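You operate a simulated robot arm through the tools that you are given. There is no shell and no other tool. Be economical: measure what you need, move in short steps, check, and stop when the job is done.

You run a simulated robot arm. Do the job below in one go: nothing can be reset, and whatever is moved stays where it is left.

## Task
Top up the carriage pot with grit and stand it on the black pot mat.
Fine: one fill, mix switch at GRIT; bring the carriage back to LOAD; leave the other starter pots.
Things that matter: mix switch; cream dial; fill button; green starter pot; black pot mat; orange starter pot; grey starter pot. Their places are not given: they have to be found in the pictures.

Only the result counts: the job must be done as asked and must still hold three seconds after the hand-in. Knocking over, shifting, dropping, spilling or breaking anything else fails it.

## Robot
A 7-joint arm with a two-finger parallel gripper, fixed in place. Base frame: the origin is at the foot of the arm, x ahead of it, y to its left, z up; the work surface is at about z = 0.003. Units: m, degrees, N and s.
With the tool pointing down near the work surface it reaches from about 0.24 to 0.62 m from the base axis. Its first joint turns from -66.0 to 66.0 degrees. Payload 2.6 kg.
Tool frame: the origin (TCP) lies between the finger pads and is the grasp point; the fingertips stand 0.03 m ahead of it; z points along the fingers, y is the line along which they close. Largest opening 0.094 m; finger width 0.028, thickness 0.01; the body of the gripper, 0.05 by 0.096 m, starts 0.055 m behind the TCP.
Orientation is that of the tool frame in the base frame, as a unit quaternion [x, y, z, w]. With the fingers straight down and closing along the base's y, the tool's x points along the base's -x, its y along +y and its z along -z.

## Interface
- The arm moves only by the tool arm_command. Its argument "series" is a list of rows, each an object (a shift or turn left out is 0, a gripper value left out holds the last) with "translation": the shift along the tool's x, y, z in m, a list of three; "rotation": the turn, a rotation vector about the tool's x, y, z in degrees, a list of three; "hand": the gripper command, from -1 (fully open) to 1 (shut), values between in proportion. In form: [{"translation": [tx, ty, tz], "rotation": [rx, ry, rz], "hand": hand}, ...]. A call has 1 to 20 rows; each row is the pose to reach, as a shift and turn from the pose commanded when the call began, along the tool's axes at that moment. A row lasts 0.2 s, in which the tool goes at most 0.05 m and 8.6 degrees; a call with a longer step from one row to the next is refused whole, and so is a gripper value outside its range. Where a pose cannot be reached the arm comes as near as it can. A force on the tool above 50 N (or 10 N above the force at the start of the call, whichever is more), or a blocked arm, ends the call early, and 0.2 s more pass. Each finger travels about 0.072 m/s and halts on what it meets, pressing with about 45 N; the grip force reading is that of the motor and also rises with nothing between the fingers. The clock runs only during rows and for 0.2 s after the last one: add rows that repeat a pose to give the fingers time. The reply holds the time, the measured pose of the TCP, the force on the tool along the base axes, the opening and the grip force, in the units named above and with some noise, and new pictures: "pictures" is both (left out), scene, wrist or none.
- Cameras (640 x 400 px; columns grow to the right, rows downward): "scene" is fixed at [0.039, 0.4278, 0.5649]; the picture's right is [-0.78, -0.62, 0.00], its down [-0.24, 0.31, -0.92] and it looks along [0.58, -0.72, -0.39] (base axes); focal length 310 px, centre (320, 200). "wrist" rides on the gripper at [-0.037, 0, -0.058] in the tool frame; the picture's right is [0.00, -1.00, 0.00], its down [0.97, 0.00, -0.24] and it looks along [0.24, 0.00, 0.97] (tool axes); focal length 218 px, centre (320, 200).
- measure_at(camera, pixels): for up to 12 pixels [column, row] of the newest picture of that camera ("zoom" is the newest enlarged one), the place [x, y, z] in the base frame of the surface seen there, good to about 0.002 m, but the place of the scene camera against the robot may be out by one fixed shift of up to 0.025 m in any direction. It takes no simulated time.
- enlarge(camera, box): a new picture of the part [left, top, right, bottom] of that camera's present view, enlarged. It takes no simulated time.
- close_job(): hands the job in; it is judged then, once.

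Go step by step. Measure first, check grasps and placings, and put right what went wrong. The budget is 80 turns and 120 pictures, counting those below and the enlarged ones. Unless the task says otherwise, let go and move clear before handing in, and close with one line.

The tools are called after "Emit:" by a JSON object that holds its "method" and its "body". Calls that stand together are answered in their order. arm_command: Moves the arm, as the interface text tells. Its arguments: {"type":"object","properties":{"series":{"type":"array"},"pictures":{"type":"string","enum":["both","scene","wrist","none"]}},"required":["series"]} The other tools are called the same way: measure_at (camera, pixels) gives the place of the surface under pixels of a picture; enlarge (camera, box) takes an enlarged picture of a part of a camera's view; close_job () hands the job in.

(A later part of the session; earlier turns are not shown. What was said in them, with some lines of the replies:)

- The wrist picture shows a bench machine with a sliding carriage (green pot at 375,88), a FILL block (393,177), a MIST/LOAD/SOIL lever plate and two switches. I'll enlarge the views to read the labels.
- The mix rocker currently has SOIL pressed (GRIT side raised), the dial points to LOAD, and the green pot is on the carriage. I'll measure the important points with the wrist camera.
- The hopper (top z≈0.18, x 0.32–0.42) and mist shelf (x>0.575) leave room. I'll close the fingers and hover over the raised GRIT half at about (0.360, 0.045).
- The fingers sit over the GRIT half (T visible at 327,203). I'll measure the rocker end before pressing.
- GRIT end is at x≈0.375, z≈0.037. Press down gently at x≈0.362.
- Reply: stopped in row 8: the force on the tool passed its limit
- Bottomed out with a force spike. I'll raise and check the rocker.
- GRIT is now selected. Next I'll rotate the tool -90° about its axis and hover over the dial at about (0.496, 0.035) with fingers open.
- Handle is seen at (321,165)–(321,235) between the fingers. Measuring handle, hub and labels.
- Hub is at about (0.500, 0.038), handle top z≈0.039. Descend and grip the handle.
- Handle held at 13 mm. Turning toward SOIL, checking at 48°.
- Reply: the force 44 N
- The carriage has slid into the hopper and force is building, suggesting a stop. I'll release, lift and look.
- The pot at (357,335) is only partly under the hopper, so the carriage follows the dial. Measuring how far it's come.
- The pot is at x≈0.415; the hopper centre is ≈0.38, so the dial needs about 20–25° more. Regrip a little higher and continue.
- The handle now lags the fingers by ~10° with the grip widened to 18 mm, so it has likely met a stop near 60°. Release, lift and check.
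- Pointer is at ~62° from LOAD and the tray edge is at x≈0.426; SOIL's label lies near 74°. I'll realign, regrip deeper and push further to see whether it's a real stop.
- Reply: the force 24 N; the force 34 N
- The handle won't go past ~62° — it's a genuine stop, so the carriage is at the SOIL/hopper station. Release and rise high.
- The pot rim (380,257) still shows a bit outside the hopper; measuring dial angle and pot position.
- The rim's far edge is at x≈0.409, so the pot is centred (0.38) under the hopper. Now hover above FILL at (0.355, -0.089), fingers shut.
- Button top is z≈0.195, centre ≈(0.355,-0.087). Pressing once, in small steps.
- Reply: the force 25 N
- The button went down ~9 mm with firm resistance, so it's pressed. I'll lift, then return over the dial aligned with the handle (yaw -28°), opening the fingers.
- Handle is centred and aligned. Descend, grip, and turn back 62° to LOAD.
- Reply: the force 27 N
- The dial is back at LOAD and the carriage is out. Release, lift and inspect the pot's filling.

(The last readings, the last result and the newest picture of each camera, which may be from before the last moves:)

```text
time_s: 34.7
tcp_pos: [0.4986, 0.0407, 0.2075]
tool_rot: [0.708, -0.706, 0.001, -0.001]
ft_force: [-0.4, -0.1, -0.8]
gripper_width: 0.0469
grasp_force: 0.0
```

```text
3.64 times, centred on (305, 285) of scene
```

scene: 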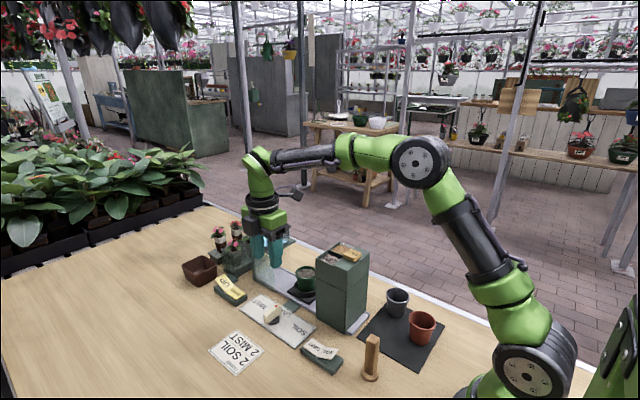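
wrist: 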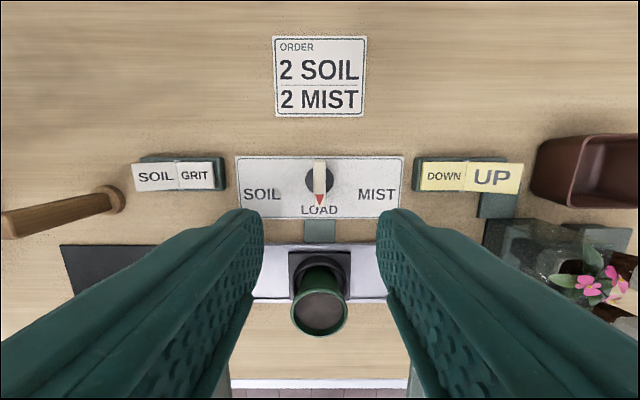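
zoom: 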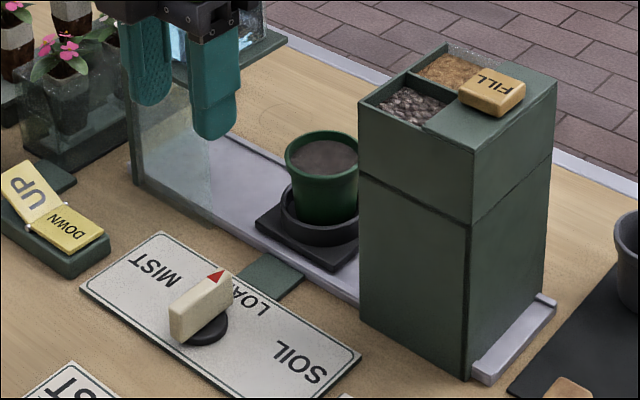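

The pot's filling is now grey grit and the pointer reads LOAD. Measuring the pot for the grasp.

Emit:
{"method": "measure_at", "body": {"camera": "wrist", "pixels": [[293, 312], [347, 312], [320, 337], [320, 288], [320, 312], [320, 275], [295, 262], [345, 262], [320, 252], [300, 285], [341, 285]]}}

Emit:
{"method": "enlarge", "body": {"camera": "wrist", "box": [260, 230, 380, 350]}}

```text
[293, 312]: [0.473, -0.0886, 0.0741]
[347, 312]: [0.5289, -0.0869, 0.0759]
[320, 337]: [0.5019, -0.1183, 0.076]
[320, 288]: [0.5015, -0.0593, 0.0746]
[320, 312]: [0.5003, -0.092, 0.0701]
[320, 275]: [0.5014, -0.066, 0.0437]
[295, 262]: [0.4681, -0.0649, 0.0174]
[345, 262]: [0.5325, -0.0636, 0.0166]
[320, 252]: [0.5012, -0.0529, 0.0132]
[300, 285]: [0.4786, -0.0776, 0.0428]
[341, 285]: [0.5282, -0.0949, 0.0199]
```

```text
3.33 times, centred on (320, 290) of wrist
```

zoom: 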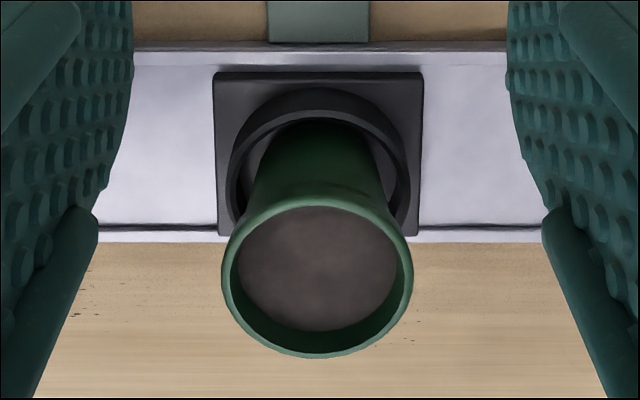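

Pot centre ≈(0.501,-0.089), rim Ø58 mm at z≈0.076, holder ring top ≈0.034. Keeping this yaw (camera away from the tank), I'll move over the pot with fingers at ~80 mm.

Emit:
{"method": "arm_command", "body": {"series": [{"translation": [0.04, 0, 0], "hand": -0.7}, {"translation": [0.08, 0, 0]}, {"translation": [0.115, 0, 0]}, {"translation": [0.129, 0, 0.02]}, {"translation": [0.129, 0, 0.05]}, {"translation": [0.129, 0, 0.05]}], "pictures": "both"}}

```text
time_s: 36.1
tcp_pos: [0.5, -0.0873, 0.1548]
tool_rot: [-0.707, 0.707, 0.0, 0.0]
ft_force: [-0.4, 0.1, 0.0]
gripper_width: 0.0798
grasp_force: 0.1
```

scene: 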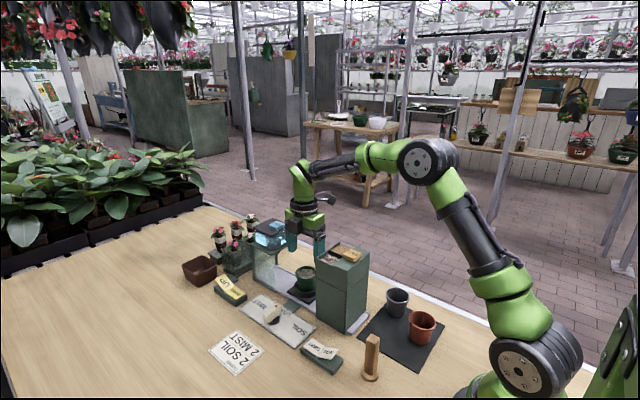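
wrist: 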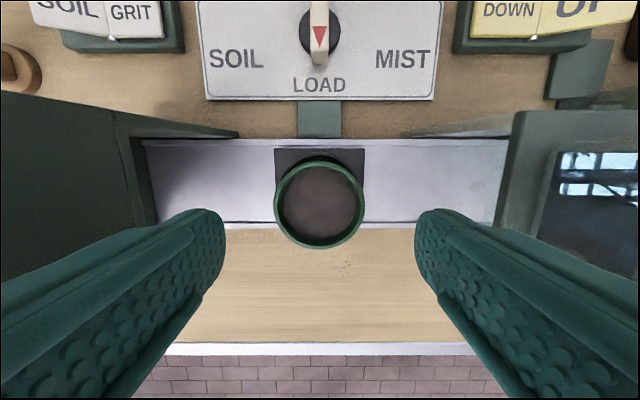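

Emit:
{"method": "measure_at", "body": {"camera": "wrist", "pixels": [[276, 203], [362, 203], [319, 246], [319, 164]]}}

```text
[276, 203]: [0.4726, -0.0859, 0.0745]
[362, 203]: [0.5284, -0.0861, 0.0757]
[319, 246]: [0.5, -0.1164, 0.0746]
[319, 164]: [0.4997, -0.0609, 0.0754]
```

Pot is centred at (0.500,-0.0887). Descend to TCP z≈0.068 and close on the rim.

Emit:
{"method": "arm_command", "body": {"series": [{"translation": [0.001, 0, 0.03], "hand": -0.7}, {"translation": [0.001, 0, 0.06]}, {"translation": [0.001, 0, 0.078]}, {"translation": [0.001, 0, 0.087]}, {"translation": [0.001, 0, 0.087], "hand": -0.4}, {"translation": [0.001, 0, 0.087], "hand": 0}, {"translation": [0.001, 0, 0.087], "hand": 0.3}, {"translation": [0.001, 0, 0.087], "hand": 0.3}], "pictures": "both"}}

```text
time_s: 37.9
tcp_pos: [0.4999, -0.0908, 0.0713]
tool_rot: [-0.707, 0.707, -0.001, 0.001]
ft_force: [0.2, -0.4, 0.1]
gripper_width: 0.0589
grasp_force: 45.4
```

scene: 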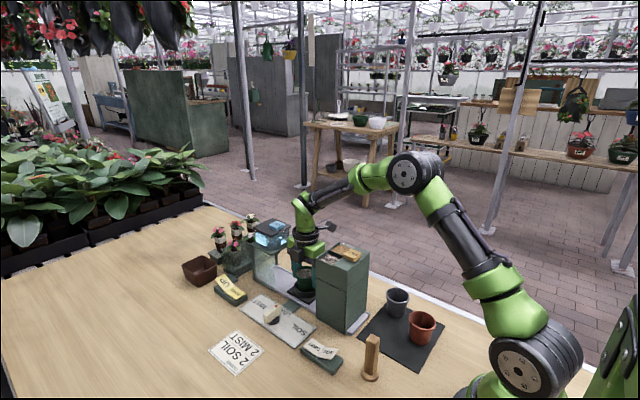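
wrist: 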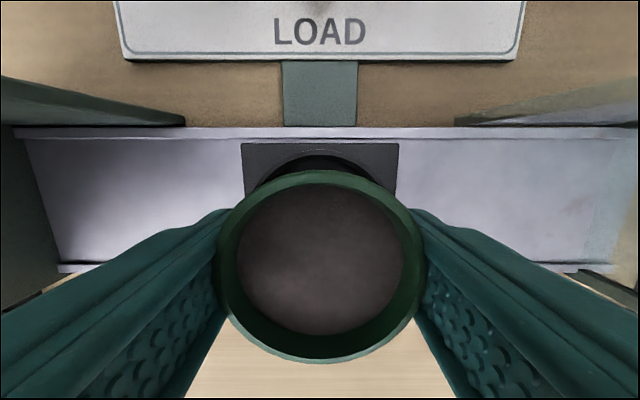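

Gripped on the rim at 59 mm. Lift slowly straight up to clear the hopper height.

Emit:
{"method": "arm_command", "body": {"series": [{"translation": [0, 0, 0], "hand": 0.5}, {"translation": [0, 0, -0.01]}, {"translation": [0, 0, -0.025]}, {"translation": [0, 0, -0.045]}, {"translation": [0, 0, -0.07]}, {"translation": [0, 0, -0.095]}, {"translation": [0, 0, -0.12]}, {"translation": [0, 0, -0.145]}, {"translation": [0, 0, -0.17]}, {"translation": [0, 0, -0.195]}, {"translation": [0, 0, -0.21]}, {"translation": [0, 0, -0.215]}, {"translation": [0, 0, -0.215]}], "pictures": "both"}}

```text
time_s: 40.7
tcp_pos: [0.5008, -0.0902, 0.2859]
tool_rot: [-0.707, 0.707, 0.0, 0.0]
ft_force: [0.3, 0.2, -0.2]
gripper_width: 0.0586
grasp_force: 44.9
```

scene: 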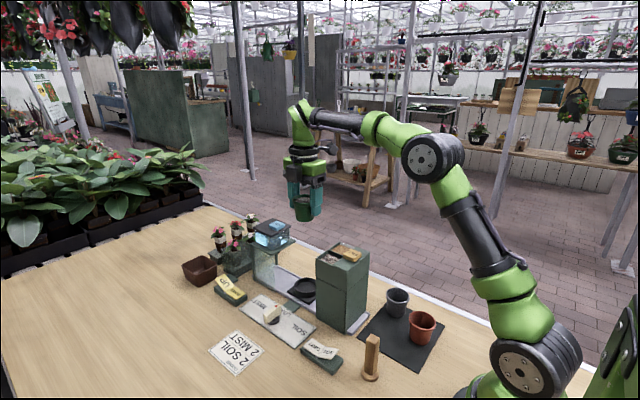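
wrist: 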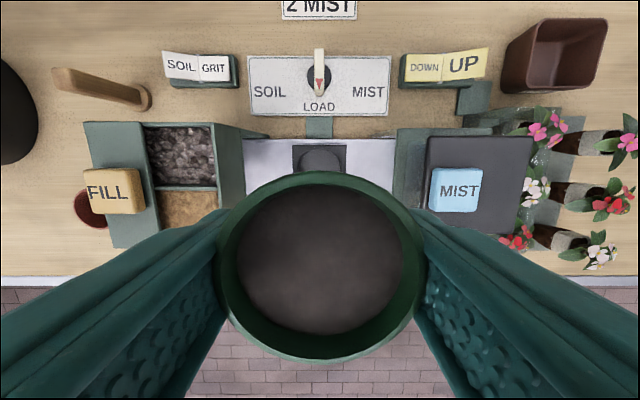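

Pot lifted cleanly with the carriage left at LOAD. Carry it over the hopper (pot bottom ≈0.236 vs button 0.195) to above (0.26, -0.087).

Emit:
{"method": "arm_command", "body": {"series": [{"translation": [0, 0.01, 0], "hand": 0.5}, {"translation": [0, 0.03, 0]}, {"translation": [0, 0.055, 0]}, {"translation": [0, 0.08, 0]}, {"translation": [0, 0.105, 0]}, {"translation": [0, 0.13, 0]}, {"translation": [0, 0.155, 0]}, {"translation": [-0.001, 0.18, 0]}, {"translation": [-0.002, 0.205, 0]}, {"translation": [-0.003, 0.225, 0]}, {"translation": [-0.003, 0.237, 0]}, {"translation": [-0.003, 0.241, 0]}, {"translation": [-0.003, 0.241, 0]}], "pictures": "both"}}

```text
time_s: 43.5
tcp_pos: [0.2595, -0.0878, 0.2855]
tool_rot: [-0.707, 0.707, -0.001, 0.0]
ft_force: [-0.6, -0.1, -0.1]
gripper_width: 0.0588
grasp_force: 45.0
```

scene: 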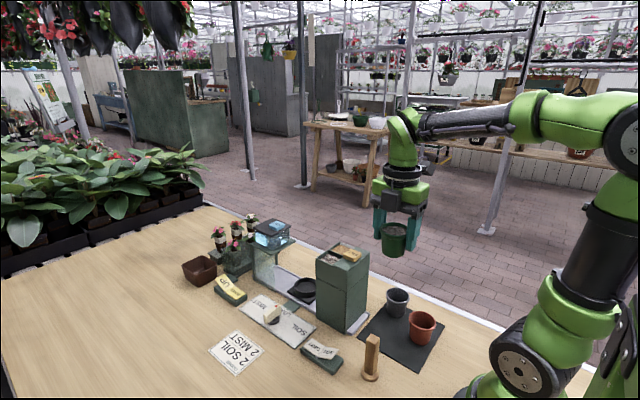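
wrist: 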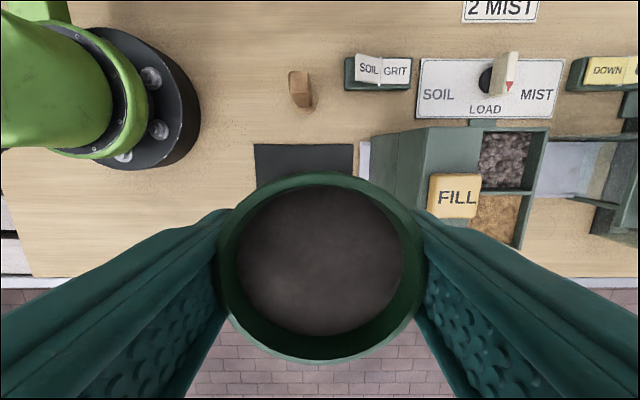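

Measuring the hopper front, mat corners and peg from here before descending.

Emit:
{"method": "measure_at", "body": {"camera": "wrist", "pixels": [[372, 140], [366, 175], [350, 147], [257, 147], [300, 75], [385, 170], [415, 160], [430, 210], [345, 168]]}}

Emit:
{"method": "enlarge", "body": {"camera": "scene", "box": [330, 220, 470, 390]}}

```text
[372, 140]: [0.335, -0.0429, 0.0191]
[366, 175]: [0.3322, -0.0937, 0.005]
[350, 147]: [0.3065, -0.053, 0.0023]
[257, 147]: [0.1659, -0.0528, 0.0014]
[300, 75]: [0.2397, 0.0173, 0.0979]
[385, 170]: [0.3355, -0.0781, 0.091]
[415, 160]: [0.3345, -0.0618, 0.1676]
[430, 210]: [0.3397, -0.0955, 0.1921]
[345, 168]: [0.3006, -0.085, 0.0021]
```

```text
2.35 times, centred on (400, 305) of scene
```

zoom: 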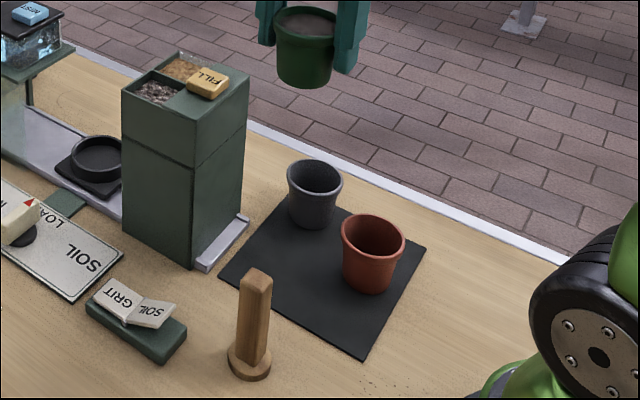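

Clear: hopper front at x≈0.335, mat x 0.165–0.306. I'll descend at x≈0.254 to just above the mat.

Emit:
{"method": "arm_command", "body": {"series": [{"translation": [0, 0.003, 0.01], "hand": 0.5}, {"translation": [0, 0.006, 0.03]}, {"translation": [0, 0.006, 0.055]}, {"translation": [0, 0.006, 0.08]}, {"translation": [0, 0.006, 0.105]}, {"translation": [0, 0.006, 0.13]}, {"translation": [0, 0.006, 0.155]}, {"translation": [0, 0.006, 0.18]}, {"translation": [0, 0.006, 0.2]}, {"translation": [0, 0.006, 0.213]}, {"translation": [0, 0.006, 0.221]}, {"translation": [0, 0.006, 0.221]}], "pictures": "both"}}

Emit:
{"method": "enlarge", "body": {"camera": "scene", "box": [320, 220, 460, 390]}}

```text
time_s: 46.1
tcp_pos: [0.2529, -0.0887, 0.0656]
tool_rot: [0.707, -0.707, 0.0, -0.001]
ft_force: [0.5, 0.1, -0.7]
gripper_width: 0.0586
grasp_force: 45.1
```

scene: 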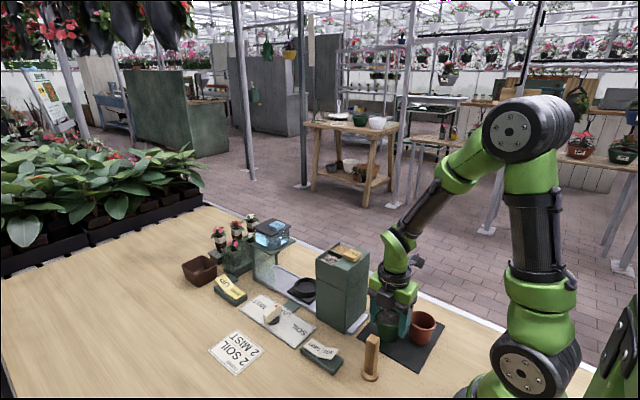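
wrist: 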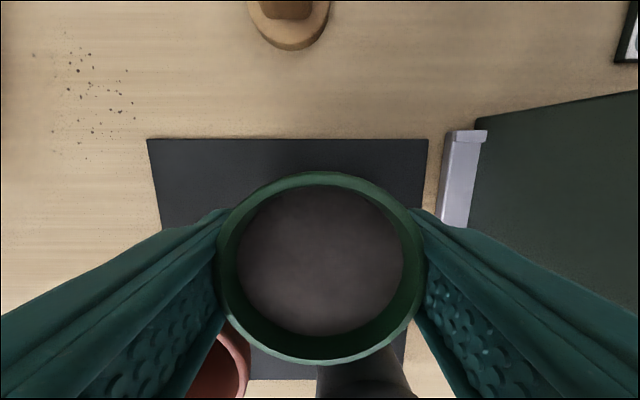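

```text
2.35 times, centred on (390, 305) of scene
```

zoom: 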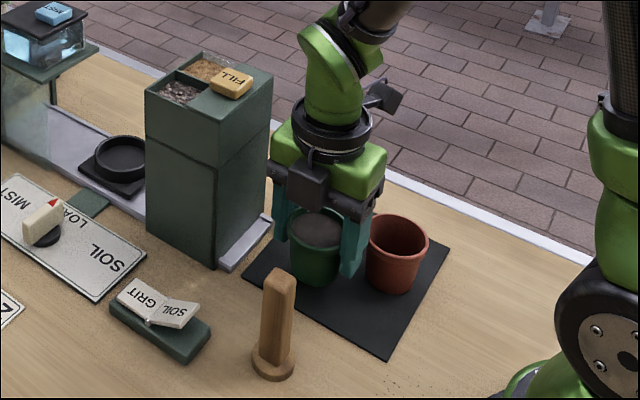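

Emit:
{"method": "measure_at", "body": {"camera": "wrist", "pixels": [[320, 178], [320, 356], [231, 338], [247, 358], [330, 372]]}}

```text
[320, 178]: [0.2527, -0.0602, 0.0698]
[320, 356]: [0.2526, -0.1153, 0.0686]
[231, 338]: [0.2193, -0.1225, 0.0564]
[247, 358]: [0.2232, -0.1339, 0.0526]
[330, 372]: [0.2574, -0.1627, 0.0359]
```

Rim is at z 0.0695, so ~12 mm above resting height. Lowering in small steps until contact.

Emit:
{"method": "arm_command", "body": {"series": [{"translation": [0, 0, 0.004], "hand": 0.5}, {"translation": [0, 0, 0.008]}, {"translation": [0, 0, 0.01]}, {"translation": [0, 0, 0.0115]}, {"translation": [0, 0, 0.0125]}, {"translation": [0, 0, 0.0125]}], "pictures": "wrist"}}

Emit:
{"method": "measure_at", "body": {"camera": "wrist", "pixels": [[320, 178], [320, 356]]}}

```text
time_s: 47.5
tcp_pos: [0.2533, -0.0888, 0.0522]
tool_rot: [0.707, -0.707, 0.001, -0.001]
ft_force: [-0.5, 0.3, 0.9]
gripper_width: 0.0588
grasp_force: 45.1
```

wrist: 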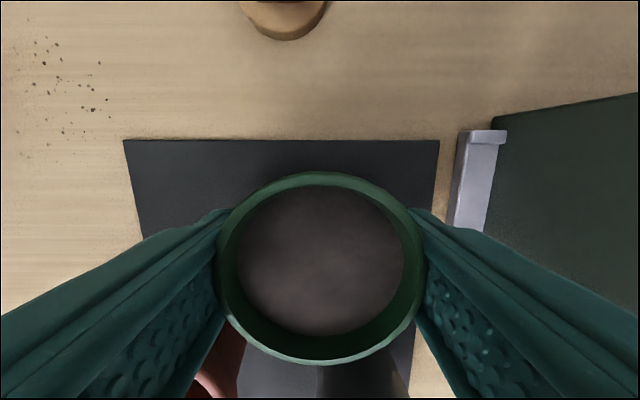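

```text
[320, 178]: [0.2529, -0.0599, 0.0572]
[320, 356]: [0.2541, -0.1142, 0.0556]
```

Rim at ~0.0565 and only ~1 N; nudging down to feel firm contact.

Emit:
{"method": "arm_command", "body": {"series": [{"translation": [0, 0, 0.001], "hand": 0.5}, {"translation": [0, 0, 0.0015]}, {"translation": [0, 0, 0.0015]}], "pictures": "none"}}

```text
time_s: 48.3
tcp_pos: [0.2529, -0.0885, 0.0495]
tool_rot: [-0.706, 0.708, -0.002, 0.0]
ft_force: [-10.3, 0.6, 42.3]
gripper_width: 0.0589
grasp_force: 45.0
```

Firm contact on the mat. Back off a millimetre to relieve force, then open gradually.

Emit:
{"method": "arm_command", "body": {"series": [{"translation": [0, 0, -0.0012], "hand": 0.5}, {"translation": [0, 0, -0.0012]}, {"translation": [0, 0, -0.0012], "hand": -0.35}, {"translation": [0, 0, -0.0012], "hand": -0.55}, {"translation": [0, 0, -0.0012], "hand": -0.55}, {"translation": [0, 0, -0.0012], "hand": -0.55}], "pictures": "wrist"}}

```text
time_s: 49.7
tcp_pos: [0.2541, -0.0884, 0.0516]
tool_rot: [0.707, -0.707, 0.001, -0.001]
ft_force: [0.9, -0.2, 0.5]
gripper_width: 0.0729
grasp_force: 0.1
```

wrist: 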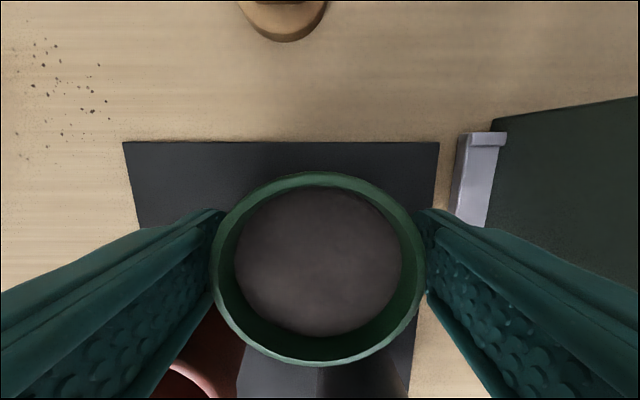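

Released with both fingers clear of the rim. Raise straight up.

Emit:
{"method": "arm_command", "body": {"series": [{"translation": [0, 0, -0.015]}, {"translation": [0, 0, -0.04]}, {"translation": [0, 0, -0.08]}, {"translation": [0, 0, -0.12]}, {"translation": [0, 0, -0.16]}, {"translation": [0, 0, -0.2]}, {"translation": [0, 0, -0.24]}, {"translation": [0, 0, -0.24]}], "pictures": "both"}}

Emit:
{"method": "enlarge", "body": {"camera": "scene", "box": [220, 220, 460, 390]}}

Emit:
{"method": "measure_at", "body": {"camera": "wrist", "pixels": [[320, 200], [320, 185], [320, 215]]}}

```text
time_s: 51.5
tcp_pos: [0.2536, -0.0874, 0.2943]
tool_rot: [0.708, -0.707, 0.001, 0.0]
ft_force: [-1.0, 0.2, -0.5]
gripper_width: 0.0729
grasp_force: 0.1
```

scene: 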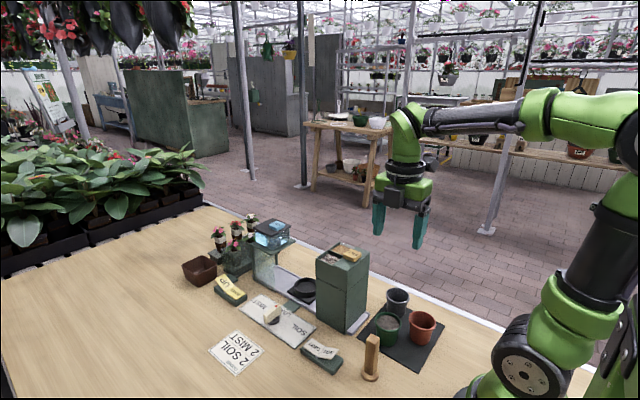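
wrist: 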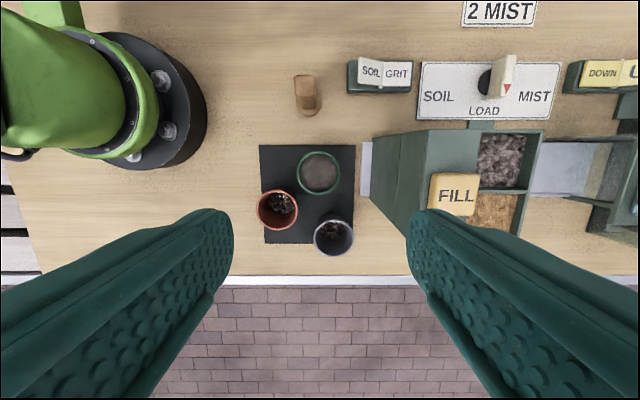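

```text
2.35 times, centred on (340, 305) of scene
```

zoom: 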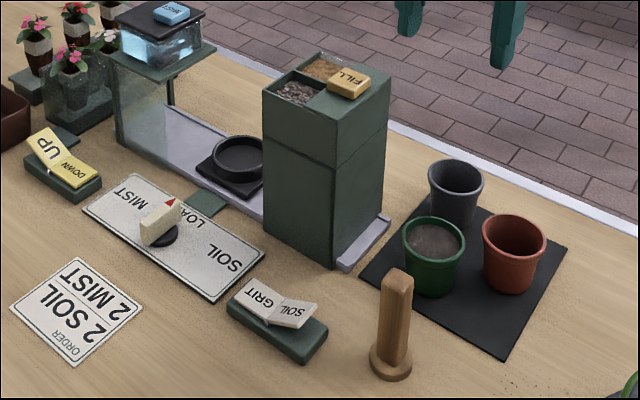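

```text
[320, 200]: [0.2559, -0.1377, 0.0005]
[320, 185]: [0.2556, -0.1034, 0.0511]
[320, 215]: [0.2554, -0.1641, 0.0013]
```

The green pot stands upright on the mat, the grey and orange pots are where they were, the dial is at LOAD and the switch at GRIT. Handing in.

Emit:
{"method": "close_job", "body": {}}

```text
The job is handed in.
```

The green carriage pot got one fill with the mix switch at GRIT and now stands upright on the black pot mat. The carriage is back at LOAD, the grey and orange pots were left alone, and the gripper is clear.
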